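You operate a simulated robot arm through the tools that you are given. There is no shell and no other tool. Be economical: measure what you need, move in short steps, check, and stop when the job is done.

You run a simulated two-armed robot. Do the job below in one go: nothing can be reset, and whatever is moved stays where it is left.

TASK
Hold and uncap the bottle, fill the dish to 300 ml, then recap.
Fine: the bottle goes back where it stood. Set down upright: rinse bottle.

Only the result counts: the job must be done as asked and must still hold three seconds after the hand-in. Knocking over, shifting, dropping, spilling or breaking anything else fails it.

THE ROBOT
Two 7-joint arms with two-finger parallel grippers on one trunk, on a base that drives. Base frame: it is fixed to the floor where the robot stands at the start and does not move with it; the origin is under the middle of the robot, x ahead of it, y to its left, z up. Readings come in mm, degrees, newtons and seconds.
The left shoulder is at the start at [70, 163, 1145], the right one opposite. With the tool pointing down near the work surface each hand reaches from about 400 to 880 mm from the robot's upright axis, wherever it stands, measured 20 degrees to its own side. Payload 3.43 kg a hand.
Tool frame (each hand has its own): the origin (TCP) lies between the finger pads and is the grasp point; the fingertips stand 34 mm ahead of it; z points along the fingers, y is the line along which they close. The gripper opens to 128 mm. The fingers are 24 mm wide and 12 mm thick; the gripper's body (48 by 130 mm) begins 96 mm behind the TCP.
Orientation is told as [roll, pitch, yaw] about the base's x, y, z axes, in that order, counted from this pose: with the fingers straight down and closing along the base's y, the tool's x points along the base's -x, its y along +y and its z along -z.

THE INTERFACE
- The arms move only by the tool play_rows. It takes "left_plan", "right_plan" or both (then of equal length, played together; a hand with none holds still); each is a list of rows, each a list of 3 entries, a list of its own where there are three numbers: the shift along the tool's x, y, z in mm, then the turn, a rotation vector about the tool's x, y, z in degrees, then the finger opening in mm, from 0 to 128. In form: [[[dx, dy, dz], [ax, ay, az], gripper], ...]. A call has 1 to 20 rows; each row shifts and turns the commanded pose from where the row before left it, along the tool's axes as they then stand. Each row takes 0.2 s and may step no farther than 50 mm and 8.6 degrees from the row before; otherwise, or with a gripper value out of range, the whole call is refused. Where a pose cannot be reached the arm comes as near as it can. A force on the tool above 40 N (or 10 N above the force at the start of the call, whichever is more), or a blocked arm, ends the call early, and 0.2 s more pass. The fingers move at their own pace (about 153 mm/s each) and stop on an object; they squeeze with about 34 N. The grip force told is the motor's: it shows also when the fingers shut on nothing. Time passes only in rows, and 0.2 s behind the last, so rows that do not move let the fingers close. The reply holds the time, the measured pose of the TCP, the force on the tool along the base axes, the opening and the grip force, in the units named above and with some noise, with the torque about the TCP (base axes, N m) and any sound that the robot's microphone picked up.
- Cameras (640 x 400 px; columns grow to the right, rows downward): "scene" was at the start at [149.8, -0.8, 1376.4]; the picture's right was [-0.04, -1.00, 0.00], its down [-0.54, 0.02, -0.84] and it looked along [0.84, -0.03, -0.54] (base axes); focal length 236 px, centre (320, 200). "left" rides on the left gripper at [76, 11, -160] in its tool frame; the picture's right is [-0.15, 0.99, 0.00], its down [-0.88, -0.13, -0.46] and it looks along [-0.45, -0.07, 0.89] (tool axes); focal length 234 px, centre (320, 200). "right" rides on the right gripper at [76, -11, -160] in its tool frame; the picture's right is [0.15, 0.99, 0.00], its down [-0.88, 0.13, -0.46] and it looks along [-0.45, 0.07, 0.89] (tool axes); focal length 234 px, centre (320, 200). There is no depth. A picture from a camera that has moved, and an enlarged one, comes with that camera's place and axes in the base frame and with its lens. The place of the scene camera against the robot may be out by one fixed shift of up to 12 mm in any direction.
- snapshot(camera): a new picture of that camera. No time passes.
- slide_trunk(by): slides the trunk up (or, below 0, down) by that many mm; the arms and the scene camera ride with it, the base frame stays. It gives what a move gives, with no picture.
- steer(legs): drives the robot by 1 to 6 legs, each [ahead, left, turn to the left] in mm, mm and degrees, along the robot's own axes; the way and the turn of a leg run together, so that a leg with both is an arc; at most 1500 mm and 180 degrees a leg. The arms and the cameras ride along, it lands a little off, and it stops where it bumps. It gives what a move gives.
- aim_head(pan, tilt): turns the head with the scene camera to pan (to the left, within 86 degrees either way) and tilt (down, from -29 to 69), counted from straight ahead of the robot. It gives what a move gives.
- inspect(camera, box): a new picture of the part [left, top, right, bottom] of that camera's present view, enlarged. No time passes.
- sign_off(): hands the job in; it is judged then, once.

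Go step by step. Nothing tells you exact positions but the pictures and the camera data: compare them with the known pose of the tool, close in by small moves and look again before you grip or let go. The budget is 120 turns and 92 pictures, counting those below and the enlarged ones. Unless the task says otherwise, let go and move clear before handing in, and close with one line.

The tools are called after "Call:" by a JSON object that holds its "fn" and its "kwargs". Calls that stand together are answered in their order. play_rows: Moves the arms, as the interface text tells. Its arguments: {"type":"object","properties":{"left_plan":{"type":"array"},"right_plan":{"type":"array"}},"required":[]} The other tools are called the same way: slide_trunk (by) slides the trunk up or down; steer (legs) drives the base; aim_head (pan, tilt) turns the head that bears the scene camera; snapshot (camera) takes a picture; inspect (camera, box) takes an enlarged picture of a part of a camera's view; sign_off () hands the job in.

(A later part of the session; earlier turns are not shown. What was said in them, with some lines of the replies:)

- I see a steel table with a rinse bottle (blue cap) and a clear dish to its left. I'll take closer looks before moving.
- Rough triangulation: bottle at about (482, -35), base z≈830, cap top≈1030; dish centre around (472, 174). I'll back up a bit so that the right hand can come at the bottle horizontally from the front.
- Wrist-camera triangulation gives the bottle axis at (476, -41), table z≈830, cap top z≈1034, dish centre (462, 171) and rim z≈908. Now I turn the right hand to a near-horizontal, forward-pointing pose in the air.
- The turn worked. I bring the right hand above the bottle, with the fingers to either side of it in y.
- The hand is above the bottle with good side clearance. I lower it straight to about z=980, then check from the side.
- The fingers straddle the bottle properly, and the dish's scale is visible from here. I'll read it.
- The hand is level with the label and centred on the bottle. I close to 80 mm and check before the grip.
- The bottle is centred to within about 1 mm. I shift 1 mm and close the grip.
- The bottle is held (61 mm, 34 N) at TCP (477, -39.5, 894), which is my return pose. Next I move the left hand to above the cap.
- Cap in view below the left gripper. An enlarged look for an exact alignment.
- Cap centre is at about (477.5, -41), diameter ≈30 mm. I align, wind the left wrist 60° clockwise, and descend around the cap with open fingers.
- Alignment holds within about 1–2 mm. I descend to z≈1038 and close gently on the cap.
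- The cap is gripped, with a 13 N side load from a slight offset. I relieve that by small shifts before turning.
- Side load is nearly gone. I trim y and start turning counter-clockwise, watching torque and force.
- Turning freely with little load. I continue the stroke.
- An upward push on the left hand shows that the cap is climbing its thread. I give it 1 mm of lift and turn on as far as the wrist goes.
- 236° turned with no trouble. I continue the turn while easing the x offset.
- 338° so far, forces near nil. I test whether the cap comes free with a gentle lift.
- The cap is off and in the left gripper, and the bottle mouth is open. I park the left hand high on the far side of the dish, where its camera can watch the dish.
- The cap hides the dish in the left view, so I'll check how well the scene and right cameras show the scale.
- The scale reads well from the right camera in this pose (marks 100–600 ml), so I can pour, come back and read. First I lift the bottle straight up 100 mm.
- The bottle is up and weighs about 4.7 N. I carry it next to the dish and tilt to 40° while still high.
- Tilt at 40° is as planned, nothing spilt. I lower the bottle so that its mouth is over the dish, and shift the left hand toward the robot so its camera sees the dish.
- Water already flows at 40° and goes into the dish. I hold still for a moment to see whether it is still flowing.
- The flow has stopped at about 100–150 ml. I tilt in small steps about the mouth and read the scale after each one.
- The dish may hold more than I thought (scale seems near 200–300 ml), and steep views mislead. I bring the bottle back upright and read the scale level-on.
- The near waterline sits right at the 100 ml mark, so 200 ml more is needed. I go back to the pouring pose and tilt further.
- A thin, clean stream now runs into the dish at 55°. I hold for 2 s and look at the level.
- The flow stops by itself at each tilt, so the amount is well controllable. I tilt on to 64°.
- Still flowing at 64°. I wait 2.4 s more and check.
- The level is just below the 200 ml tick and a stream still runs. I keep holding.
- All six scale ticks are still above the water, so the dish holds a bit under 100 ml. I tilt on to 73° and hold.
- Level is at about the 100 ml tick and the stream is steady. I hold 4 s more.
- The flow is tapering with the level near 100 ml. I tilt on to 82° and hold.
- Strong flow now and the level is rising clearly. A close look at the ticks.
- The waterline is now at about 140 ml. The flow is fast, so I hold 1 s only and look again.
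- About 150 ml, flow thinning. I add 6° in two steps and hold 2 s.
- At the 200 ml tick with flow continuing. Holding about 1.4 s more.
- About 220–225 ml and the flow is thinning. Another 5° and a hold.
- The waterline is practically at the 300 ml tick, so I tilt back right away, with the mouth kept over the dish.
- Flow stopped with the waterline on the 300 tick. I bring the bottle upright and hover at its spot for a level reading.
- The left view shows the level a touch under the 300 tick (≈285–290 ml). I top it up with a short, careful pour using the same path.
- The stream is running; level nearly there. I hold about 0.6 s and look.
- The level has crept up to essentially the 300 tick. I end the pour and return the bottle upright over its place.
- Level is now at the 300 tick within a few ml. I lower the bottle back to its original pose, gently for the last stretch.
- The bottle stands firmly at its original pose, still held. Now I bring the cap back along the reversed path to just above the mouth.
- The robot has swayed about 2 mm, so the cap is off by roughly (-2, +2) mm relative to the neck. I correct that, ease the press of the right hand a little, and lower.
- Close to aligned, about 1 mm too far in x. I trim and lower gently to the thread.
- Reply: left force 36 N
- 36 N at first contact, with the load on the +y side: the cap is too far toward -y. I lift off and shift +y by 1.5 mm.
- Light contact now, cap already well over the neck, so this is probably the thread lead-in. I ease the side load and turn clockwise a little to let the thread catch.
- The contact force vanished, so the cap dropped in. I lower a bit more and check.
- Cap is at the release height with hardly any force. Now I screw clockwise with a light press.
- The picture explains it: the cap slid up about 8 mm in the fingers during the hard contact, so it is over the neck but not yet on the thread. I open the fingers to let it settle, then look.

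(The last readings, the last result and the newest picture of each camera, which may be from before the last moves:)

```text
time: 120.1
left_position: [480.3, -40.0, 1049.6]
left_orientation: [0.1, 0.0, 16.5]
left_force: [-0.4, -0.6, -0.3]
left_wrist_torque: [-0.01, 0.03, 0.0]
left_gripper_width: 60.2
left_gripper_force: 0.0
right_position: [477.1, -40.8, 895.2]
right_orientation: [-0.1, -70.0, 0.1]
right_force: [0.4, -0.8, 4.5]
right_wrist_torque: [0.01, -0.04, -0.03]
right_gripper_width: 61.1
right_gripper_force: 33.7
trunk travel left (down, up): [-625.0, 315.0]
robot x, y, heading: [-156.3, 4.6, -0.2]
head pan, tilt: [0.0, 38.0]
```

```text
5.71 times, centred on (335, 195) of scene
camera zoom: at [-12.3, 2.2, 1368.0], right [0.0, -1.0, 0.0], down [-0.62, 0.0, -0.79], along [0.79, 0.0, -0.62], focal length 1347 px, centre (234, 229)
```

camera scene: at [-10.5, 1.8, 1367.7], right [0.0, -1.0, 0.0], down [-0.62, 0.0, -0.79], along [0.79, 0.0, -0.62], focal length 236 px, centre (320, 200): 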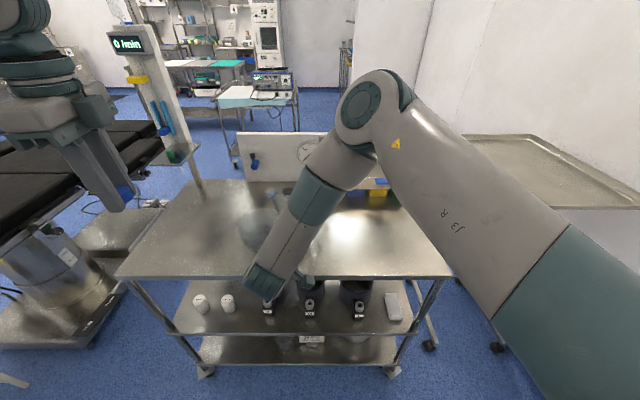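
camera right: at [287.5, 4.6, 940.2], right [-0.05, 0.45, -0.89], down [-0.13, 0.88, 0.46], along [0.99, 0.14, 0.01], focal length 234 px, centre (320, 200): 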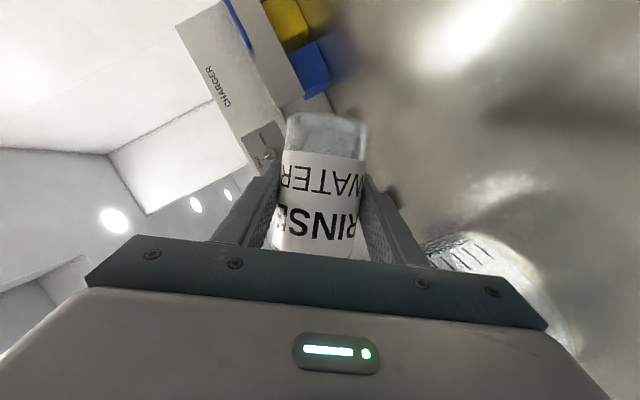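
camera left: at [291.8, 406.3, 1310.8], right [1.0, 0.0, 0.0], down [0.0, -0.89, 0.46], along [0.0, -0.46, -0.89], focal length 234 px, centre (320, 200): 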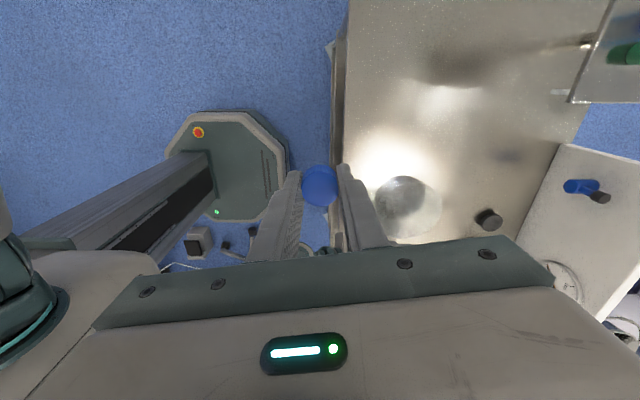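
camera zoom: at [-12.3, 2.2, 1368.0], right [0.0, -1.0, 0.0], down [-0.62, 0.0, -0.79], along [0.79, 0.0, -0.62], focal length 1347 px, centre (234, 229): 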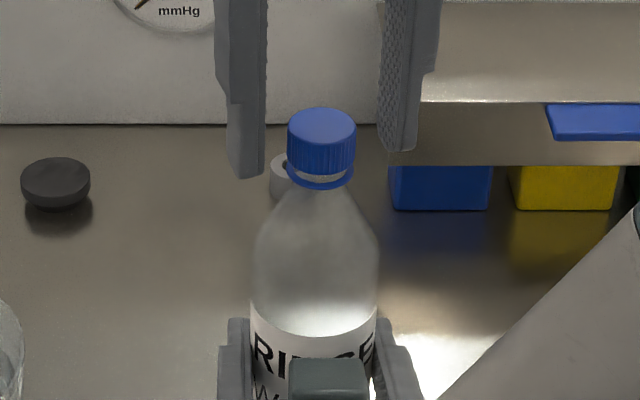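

The cap sits upright on the thread start, a few mm above its ring. I rewind the left wrist counter-clockwise with open fingers for a full clockwise stroke.

Call:
{"fn": "play_rows", "kwargs": {"left_plan": [[[0, 0, -5], [0, 0, -8.5], 60], [[0, 0, 0], [0, 0, -8.5], 60], [[0, 0, 0], [0, 0, -8.5], 60], [[0, 0, 0], [0, 0, -8.5], 60], [[0, 0, 0], [0, 0, -8.5], 60], [[0, 0, 0], [0, 0, -8.5], 60], [[0, 0, 0], [0, 0, -8.5], 60], [[0, 0, 0], [0, 0, -8.5], 60], [[0, 0, 0], [0, 0, -8.5], 60], [[0, 0, 0], [0, 0, -8.5], 60], [[0, 0, 0], [0, 0, -8.5], 60], [[0, 0, 0], [0, 0, -8.5], 60], [[0, 0, 0], [0, 0, -8.5], 60], [[0, 0, 0], [0, 0, -8.5], 60], [[0, 0, 0], [0, 0, -8.5], 60]]}}

Call:
{"fn": "play_rows", "kwargs": {"left_plan": [[[0, 0, 0], [0, 0, -8.5], 60], [[0, 0, 0], [0, 0, -8.5], 60], [[0, 0, 0], [0, 0, -8.5], 60], [[0, 0, 0], [0, 0, -8.5], 60], [[0, 0, 0], [0, 0, -8.5], 60], [[0, 0, 0], [0, 0, -8.5], 60], [[0, 0, 0], [0, 0, -8.5], 60], [[0, 0, 0], [0, 0, -8.5], 60], [[0, 0, 0], [0, 0, -8.5], 60], [[0, 0, 0], [0, 0, -8.5], 60], [[0, 0, 0], [0, 0, -8.5], 60], [[0, 0, 0], [0, 0, -8.5], 60], [[0, 0, 0], [0, 0, -8.5], 60], [[0, 0, 0], [0, 0, -8.5], 60], [[0, 0, 10], [0, 0, 0], 50], [[0, 0, 0], [0, 0, 0], 40], [[0, 0, 0], [0, 0, 0], 34], [[0, 0, 0], [0, 0, 0], 20], [[0, 0, 0], [0, 0, 0], 20]]}}

```text
time: 123.3
left_position: [479.9, -39.9, 1054.1]
left_orientation: [0.0, 0.0, 144.2]
left_force: [0.1, -0.5, 0.6]
left_wrist_torque: [0.0, -0.03, 0.0]
left_gripper_width: 59.7
left_gripper_force: 0.0
right_position: [477.2, -39.4, 895.3]
right_orientation: [0.0, -70.0, 0.0]
right_force: [-0.7, -0.3, 2.2]
right_wrist_torque: [0.04, -0.02, -0.02]
right_gripper_width: 60.8
right_gripper_force: 33.4
trunk travel left (down, up): [-625.0, 315.0]
robot x, y, heading: [-160.5, -1.1, 0.0]
head pan, tilt: [0.0, 38.0]
```

```text
time: 127.3
left_position: [480.3, -39.8, 1045.0]
left_orientation: [0.1, 0.0, -96.9]
left_force: [0.8, -0.3, -0.4]
left_wrist_torque: [0.03, -0.02, -0.03]
left_gripper_width: 28.3
left_gripper_force: 33.7
right_position: [477.9, -39.9, 894.1]
right_orientation: [0.0, -70.0, 0.1]
right_force: [-0.9, -0.3, 2.6]
right_wrist_torque: [0.03, -0.02, -0.01]
right_gripper_width: 61.1
right_gripper_force: 34.3
trunk travel left (down, up): [-625.0, 315.0]
robot x, y, heading: [-161.5, -5.0, 0.3]
head pan, tilt: [0.0, 38.0]
```

The cap is regripped with no side load. I screw clockwise with a slight press.

Call:
{"fn": "play_rows", "kwargs": {"left_plan": [[[0, 0, 0.5], [0, 0, 8.5], 20], [[0, 0, 0.1], [0, 0, 8.5], 20], [[0, 0, 0.1], [0, 0, 8.5], 20], [[0, 0, 0.1], [0, 0, 8.5], 20], [[0, 0, 0.1], [0, 0, 8.5], 20], [[0, 0, 0.1], [0, 0, 8.5], 20], [[0, 0, 0], [0, 0, 0], 20]]}}

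```text
time: 128.9
left_position: [480.5, -39.3, 1043.5]
left_orientation: [0.0, -0.1, -148.1]
left_force: [-0.4, 1.3, 1.1]
left_wrist_torque: [0.01, 0.0, -0.02]
left_gripper_width: 28.6
left_gripper_force: 33.7
right_position: [477.0, -39.3, 895.0]
right_orientation: [0.0, -70.0, 0.0]
right_force: [-0.3, -1.1, 1.3]
right_wrist_torque: [0.06, 0.09, -0.01]
right_gripper_width: 60.9
right_gripper_force: 34.2
trunk travel left (down, up): [-625.0, 315.0]
robot x, y, heading: [-158.6, -0.2, -0.1]
head pan, tilt: [0.0, 38.0]
```

Call:
{"fn": "play_rows", "kwargs": {"left_plan": [[[0, 0, 0.1], [0, 0, 8.5], 20], [[0, 0, 0.1], [0, 0, 8.5], 20], [[0, 0, 0.1], [0, 0, 8.5], 20], [[0, 0, 0.1], [0, 0, 8.5], 20], [[0, 0, 0.1], [0, 0, 8.5], 20], [[0, 0, 0.1], [0, 0, 8.5], 20], [[0, 0, 0.1], [0, 0, 8.5], 20], [[0, 0, 0.1], [0, 0, 8.5], 20], [[0, 0, 0.1], [0, 0, 8.5], 20], [[0, 0, 0.1], [0, 0, 8.5], 20], [[0, 0, 0], [0, 0, 0], 20]]}}

```text
time: 131.3
left_position: [480.2, -39.2, 1042.9]
left_orientation: [0.1, 0.0, 126.9]
left_force: [0.8, 4.6, 2.8]
left_wrist_torque: [0.09, 0.02, 0.02]
left_gripper_width: 28.3
left_gripper_force: 34.0
right_position: [476.4, -39.5, 894.2]
right_orientation: [0.1, -70.0, 0.0]
right_force: [-0.8, -4.3, 0.2]
right_wrist_torque: [0.55, -0.33, 0.0]
right_gripper_width: 61.0
right_gripper_force: 34.6
trunk travel left (down, up): [-625.0, 315.0]
robot x, y, heading: [-160.2, 1.1, 0.2]
head pan, tilt: [0.0, 38.0]
```

Call:
{"fn": "play_rows", "kwargs": {"left_plan": [[[0, 0, 0.1], [0, 0, 8.5], 20], [[0, 0, 0.1], [0, 0, 8.5], 20], [[0, 0, 0.1], [0, 0, 8.5], 20], [[0, 0, 0.1], [0, 0, 8.5], 20], [[0, 0, 0.1], [0, 0, 8.5], 20], [[0, 0, 0.1], [0, 0, 8.5], 20], [[0, 0, 0.1], [0, 0, 8.5], 20], [[0, 0, 0.1], [0, 0, 8.5], 20], [[0, 0, 0.1], [0, 0, 8.5], 20], [[0, 0, 0.1], [0, 0, 8.5], 20], [[0, 0, 0], [0, 0, 0], 20]]}}

```text
time: 133.7
left_position: [480.9, -39.8, 1041.8]
left_orientation: [0.0, 0.0, 42.0]
left_force: [4.7, 6.9, 1.6]
left_wrist_torque: [0.2, -0.1, -0.02]
left_gripper_width: 28.5
left_gripper_force: 34.1
right_position: [477.3, -39.3, 895.0]
right_orientation: [0.0, -70.0, 0.1]
right_force: [-4.6, -6.0, 2.0]
right_wrist_torque: [0.77, -0.39, -0.02]
right_gripper_width: 61.3
right_gripper_force: 33.7
trunk travel left (down, up): [-625.0, 315.0]
robot x, y, heading: [-159.1, -3.9, 0.3]
head pan, tilt: [0.0, 38.0]
```

Side loads like during unscrewing suggest the thread is engaged. I relieve them and continue to the end of the stroke.

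Call:
{"fn": "play_rows", "kwargs": {"left_plan": [[[-1.1, 0.3, 0.1], [0, 0, 8.5], 20], [[0, 0, 0.1], [0, 0, 8.5], 20], [[0, 0, 0.1], [0, 0, 8.5], 20], [[0, 0, 0.1], [0, 0, 8.5], 20], [[0, 0, 0.1], [0, 0, 8.5], 20], [[0, 0, 0.1], [0, 0, 8.5], 20], [[0, 0, 0.1], [0, 0, 8.5], 20], [[0, 0, 0.1], [0, 0, 8.5], 20], [[0, 0, 0], [0, 0, 8.5], 20], [[0, 0, 0], [0, 0, 8.5], 20], [[0, 0, 0], [0, 0, 8.5], 20], [[0, 0, 0], [0, 0, 8.5], 20], [[0, 0, 0], [0, 0, 0], 20]]}}

Call:
{"fn": "inspect", "kwargs": {"camera": "left", "box": [260, 100, 380, 220]}}

```text
time: 136.5
left_position: [481.5, -38.7, 1040.8]
left_orientation: [0.0, 0.0, -60.1]
left_force: [-5.5, -8.0, 1.3]
left_wrist_torque: [-0.14, 0.14, 0.56]
left_gripper_width: 28.2
left_gripper_force: 34.2
right_position: [476.2, -39.3, 894.6]
right_orientation: [0.1, -70.0, 0.1]
right_force: [4.1, 7.7, -0.2]
right_wrist_torque: [-1.02, 0.73, -0.45]
right_gripper_width: 60.9
right_gripper_force: 34.1
trunk travel left (down, up): [-625.0, 315.0]
robot x, y, heading: [-156.3, 0.5, 0.2]
head pan, tilt: [0.0, 38.0]
```

```text
3.33 times, centred on (320, 160) of left
camera zoom: at [452.7, 31.2, 1201.6], right [0.93, 0.37, 0.0], down [0.33, -0.83, 0.46], along [0.17, -0.42, -0.89], focal length 781 px, centre (320, 333)
```

zoom: 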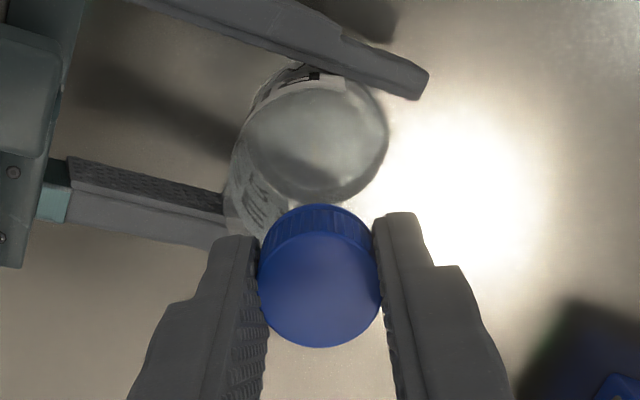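

The torque rose to 0.56 N·m at the same wrist angle as the original closed state, so the cap is tight. I relieve the side load, open the left hand and rise.

Call:
{"fn": "play_rows", "kwargs": {"left_plan": [[[-0.4, -1, 0], [0, 0, 0], 20], [[0, 0, 0], [0, 0, 0], 32], [[0, 0, 0], [0, 0, 0], 60], [[0, 0, 0], [0, 0, 0], 60], [[0, 0, -20], [0, 0, 0], 60], [[0, 0, -40], [0, 0, 0], 60], [[0, 0, -40], [0, 0, 0], 60], [[0, 0, 0], [0, 0, 0], 60]]}}

Call:
{"fn": "inspect", "kwargs": {"camera": "scene", "box": [280, 150, 390, 250]}}

```text
time: 138.3
left_position: [479.9, -34.5, 1141.1]
left_orientation: [0.0, -0.1, -59.8]
left_force: [-0.2, -1.0, 0.2]
left_wrist_torque: [0.0, 0.02, -0.05]
left_gripper_width: 59.9
left_gripper_force: 0.1
left hand out of reach, approached as far as the arm can: row 7
right_position: [476.9, -39.4, 894.7]
right_orientation: [0.0, -70.0, -0.1]
right_force: [-0.9, 0.8, 0.7]
right_wrist_torque: [0.06, -0.03, 0.0]
right_gripper_width: 61.2
right_gripper_force: 34.3
trunk travel left (down, up): [-625.0, 315.0]
robot x, y, heading: [-158.6, 1.2, -0.0]
head pan, tilt: [0.0, 38.0]
```

```text
4.00 times, centred on (335, 200) of scene
camera zoom: at [-12.2, 2.2, 1368.0], right [0.0, -1.0, 0.0], down [-0.62, 0.0, -0.79], along [0.79, 0.0, -0.62], focal length 943 px, centre (260, 200)
```

zoom: 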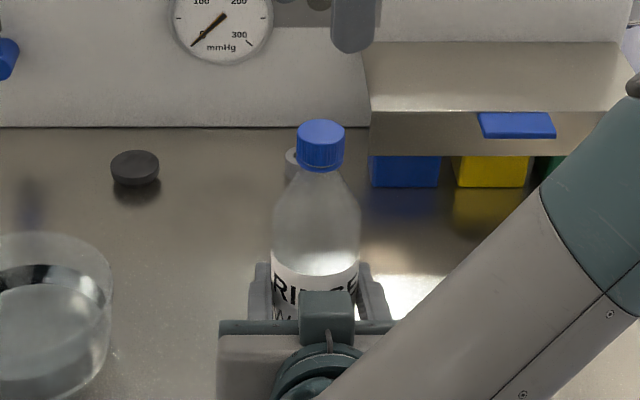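

The cap is fully seated against its ring. I move the left hand away, then open the right hand slowly.

Call:
{"fn": "play_rows", "kwargs": {"left_plan": [[[0, 0, 0], [0, 0, -8.5], 60], [[0, 0, 0], [0, 0, -8.5], 60], [[0, 0, 0], [0, 0, -8.5], 60], [[0, 0, 0], [0, 0, -8.5], 60], [[0, 0, 0], [0, 0, -8.5], 60], [[0, 0, 0], [0, 0, -8.5], 60], [[0, 0, 0], [0, 0, -8.5], 60], [[0, 45, -5], [0, 0, 0], 60], [[0, 45, -5], [0, 0, 0], 60], [[0, 45, -5], [0, 0, 0], 60], [[0, 45, -5], [0, 0, 0], 60], [[0, 45, -5], [0, 0, 0], 60], [[0, 45, -5], [0, 0, 0], 60], [[0, 0, 0], [0, 0, 0], 60]]}}

Call:
{"fn": "play_rows", "kwargs": {"right_plan": [[[0.3, 0, 0.1], [0, 0, 0], 50], [[0, 0, 0], [0, 0, 0], 60], [[0, 0, 0], [0, 0, 0], 63], [[0, 0, 0], [0, 0, 0], 66], [[0, 0, 0], [0, 0, 0], 72], [[0, 0, 0], [0, 0, 0], 90], [[0, 0, 0], [0, 0, 0], 128], [[0, 0, 0], [0, 0, 0], 128], [[0, 0, 0], [0, 0, 0], 128]]}}

Call:
{"fn": "inspect", "kwargs": {"camera": "right", "box": [180, 80, 440, 250]}}

```text
time: 141.3
left_position: [481.8, 236.7, 1172.1]
left_orientation: [0.1, 0.0, -0.4]
left_force: [0.2, -0.3, -0.1]
left_wrist_torque: [0.04, 0.03, 0.02]
left_gripper_width: 60.0
left_gripper_force: 0.0
right_position: [477.5, -38.9, 893.3]
right_orientation: [0.1, -70.1, -0.1]
right_force: [0.5, 1.8, 1.4]
right_wrist_torque: [-0.07, -0.08, 0.04]
right_gripper_width: 61.2
right_gripper_force: 34.5
trunk travel left (down, up): [-625.0, 315.0]
robot x, y, heading: [-157.8, -1.6, 0.0]
head pan, tilt: [0.0, 38.0]
```

```text
time: 143.3
left_position: [482.9, 237.4, 1170.5]
left_orientation: [-0.1, -0.1, -0.4]
left_force: [-1.0, -0.8, 0.3]
left_wrist_torque: [0.04, 0.02, -0.01]
left_gripper_width: 60.2
left_gripper_force: 0.0
right_position: [476.7, -39.5, 893.1]
right_orientation: [0.0, -70.0, 0.1]
right_force: [-0.2, -0.7, 0.3]
right_wrist_torque: [0.03, -0.01, -0.01]
right_gripper_width: 127.9
right_gripper_force: 0.0
trunk travel left (down, up): [-625.0, 315.0]
robot x, y, heading: [-162.1, -1.6, -0.1]
head pan, tilt: [0.0, 38.0]
```

```text
2.35 times, centred on (310, 165) of right
camera zoom: at [300.4, -51.2, 877.9], right [-0.05, 0.99, -0.14], down [-0.13, 0.13, 0.98], along [0.99, 0.07, 0.12], focal length 551 px, centre (344, 282)
```

zoom: 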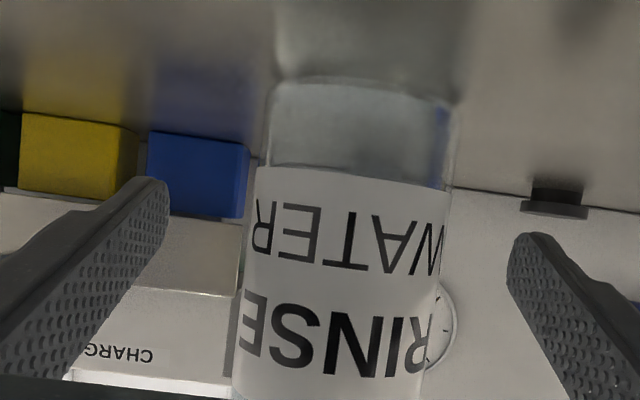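

The bottle stands upright and free between the open fingers. I raise the right hand straight up, clear of it.

Call:
{"fn": "play_rows", "kwargs": {"right_plan": [[[-40.1, 0, -14.6], [0, 0, 0], 128], [[-40.1, 0, -14.6], [0, 0, 0], 128], [[-40.1, 0, -14.6], [0, 0, 0], 128], [[-40.1, 0, -14.6], [0, 0, 0], 128], [[-40.1, 0, -14.6], [0, 0, 0], 128], [[-40.1, 0, -14.6], [0, 0, 0], 128], [[0, -45, 0], [0, 0, 0], 128], [[0, -45, 0], [0, 0, 0], 128], [[0, -45, 0], [0, 0, 0], 128], [[0, 0, 0], [0, 0, 0], 128]]}}

Call:
{"fn": "inspect", "kwargs": {"camera": "scene", "box": [220, 170, 400, 270]}}

```text
time: 145.5
left_position: [482.2, 238.0, 1170.4]
left_orientation: [-0.2, -0.1, -0.4]
left_force: [-0.1, -0.2, -0.5]
left_wrist_torque: [-0.01, 0.03, 0.0]
left_gripper_width: 60.1
left_gripper_force: 0.1
right_position: [476.9, -173.1, 1151.9]
right_orientation: [-0.2, -70.0, 0.1]
right_force: [-0.2, 0.9, -0.5]
right_wrist_torque: [-0.01, 0.0, -0.02]
right_gripper_width: 127.9
right_gripper_force: 0.0
trunk travel left (down, up): [-625.0, 315.0]
robot x, y, heading: [-158.9, 0.1, 0.2]
head pan, tilt: [0.0, 38.0]
```

```text
3.56 times, centred on (310, 220) of scene
camera zoom: at [-11.4, 3.7, 1367.9], right [0.0, -1.0, 0.0], down [-0.62, 0.0, -0.79], along [0.79, 0.0, -0.62], focal length 838 px, centre (356, 129)
```

zoom: 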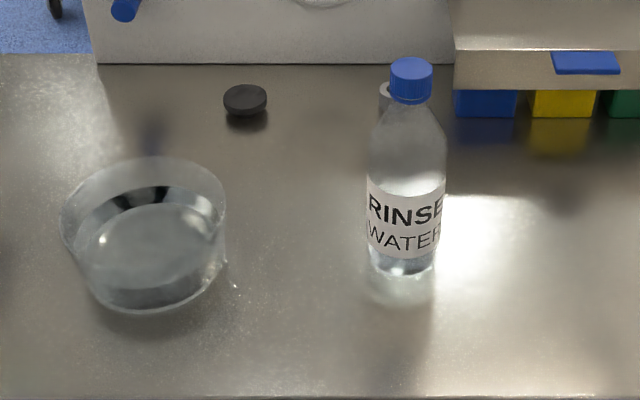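

The bottle stands capped and upright on its spot, the dish is filled to the 300 ml tick, and both hands are clear. I hand in.

Call:
{"fn": "sign_off", "kwargs": {}}

```text
The job is handed in.
```

The job is handed in: the dish reads about 295 ml, just under the 300 ml tick. The rinse bottle is recapped tight and stands upright where it was, within a millimetre or two, and I saw no spills or shifted items in the last pictures.
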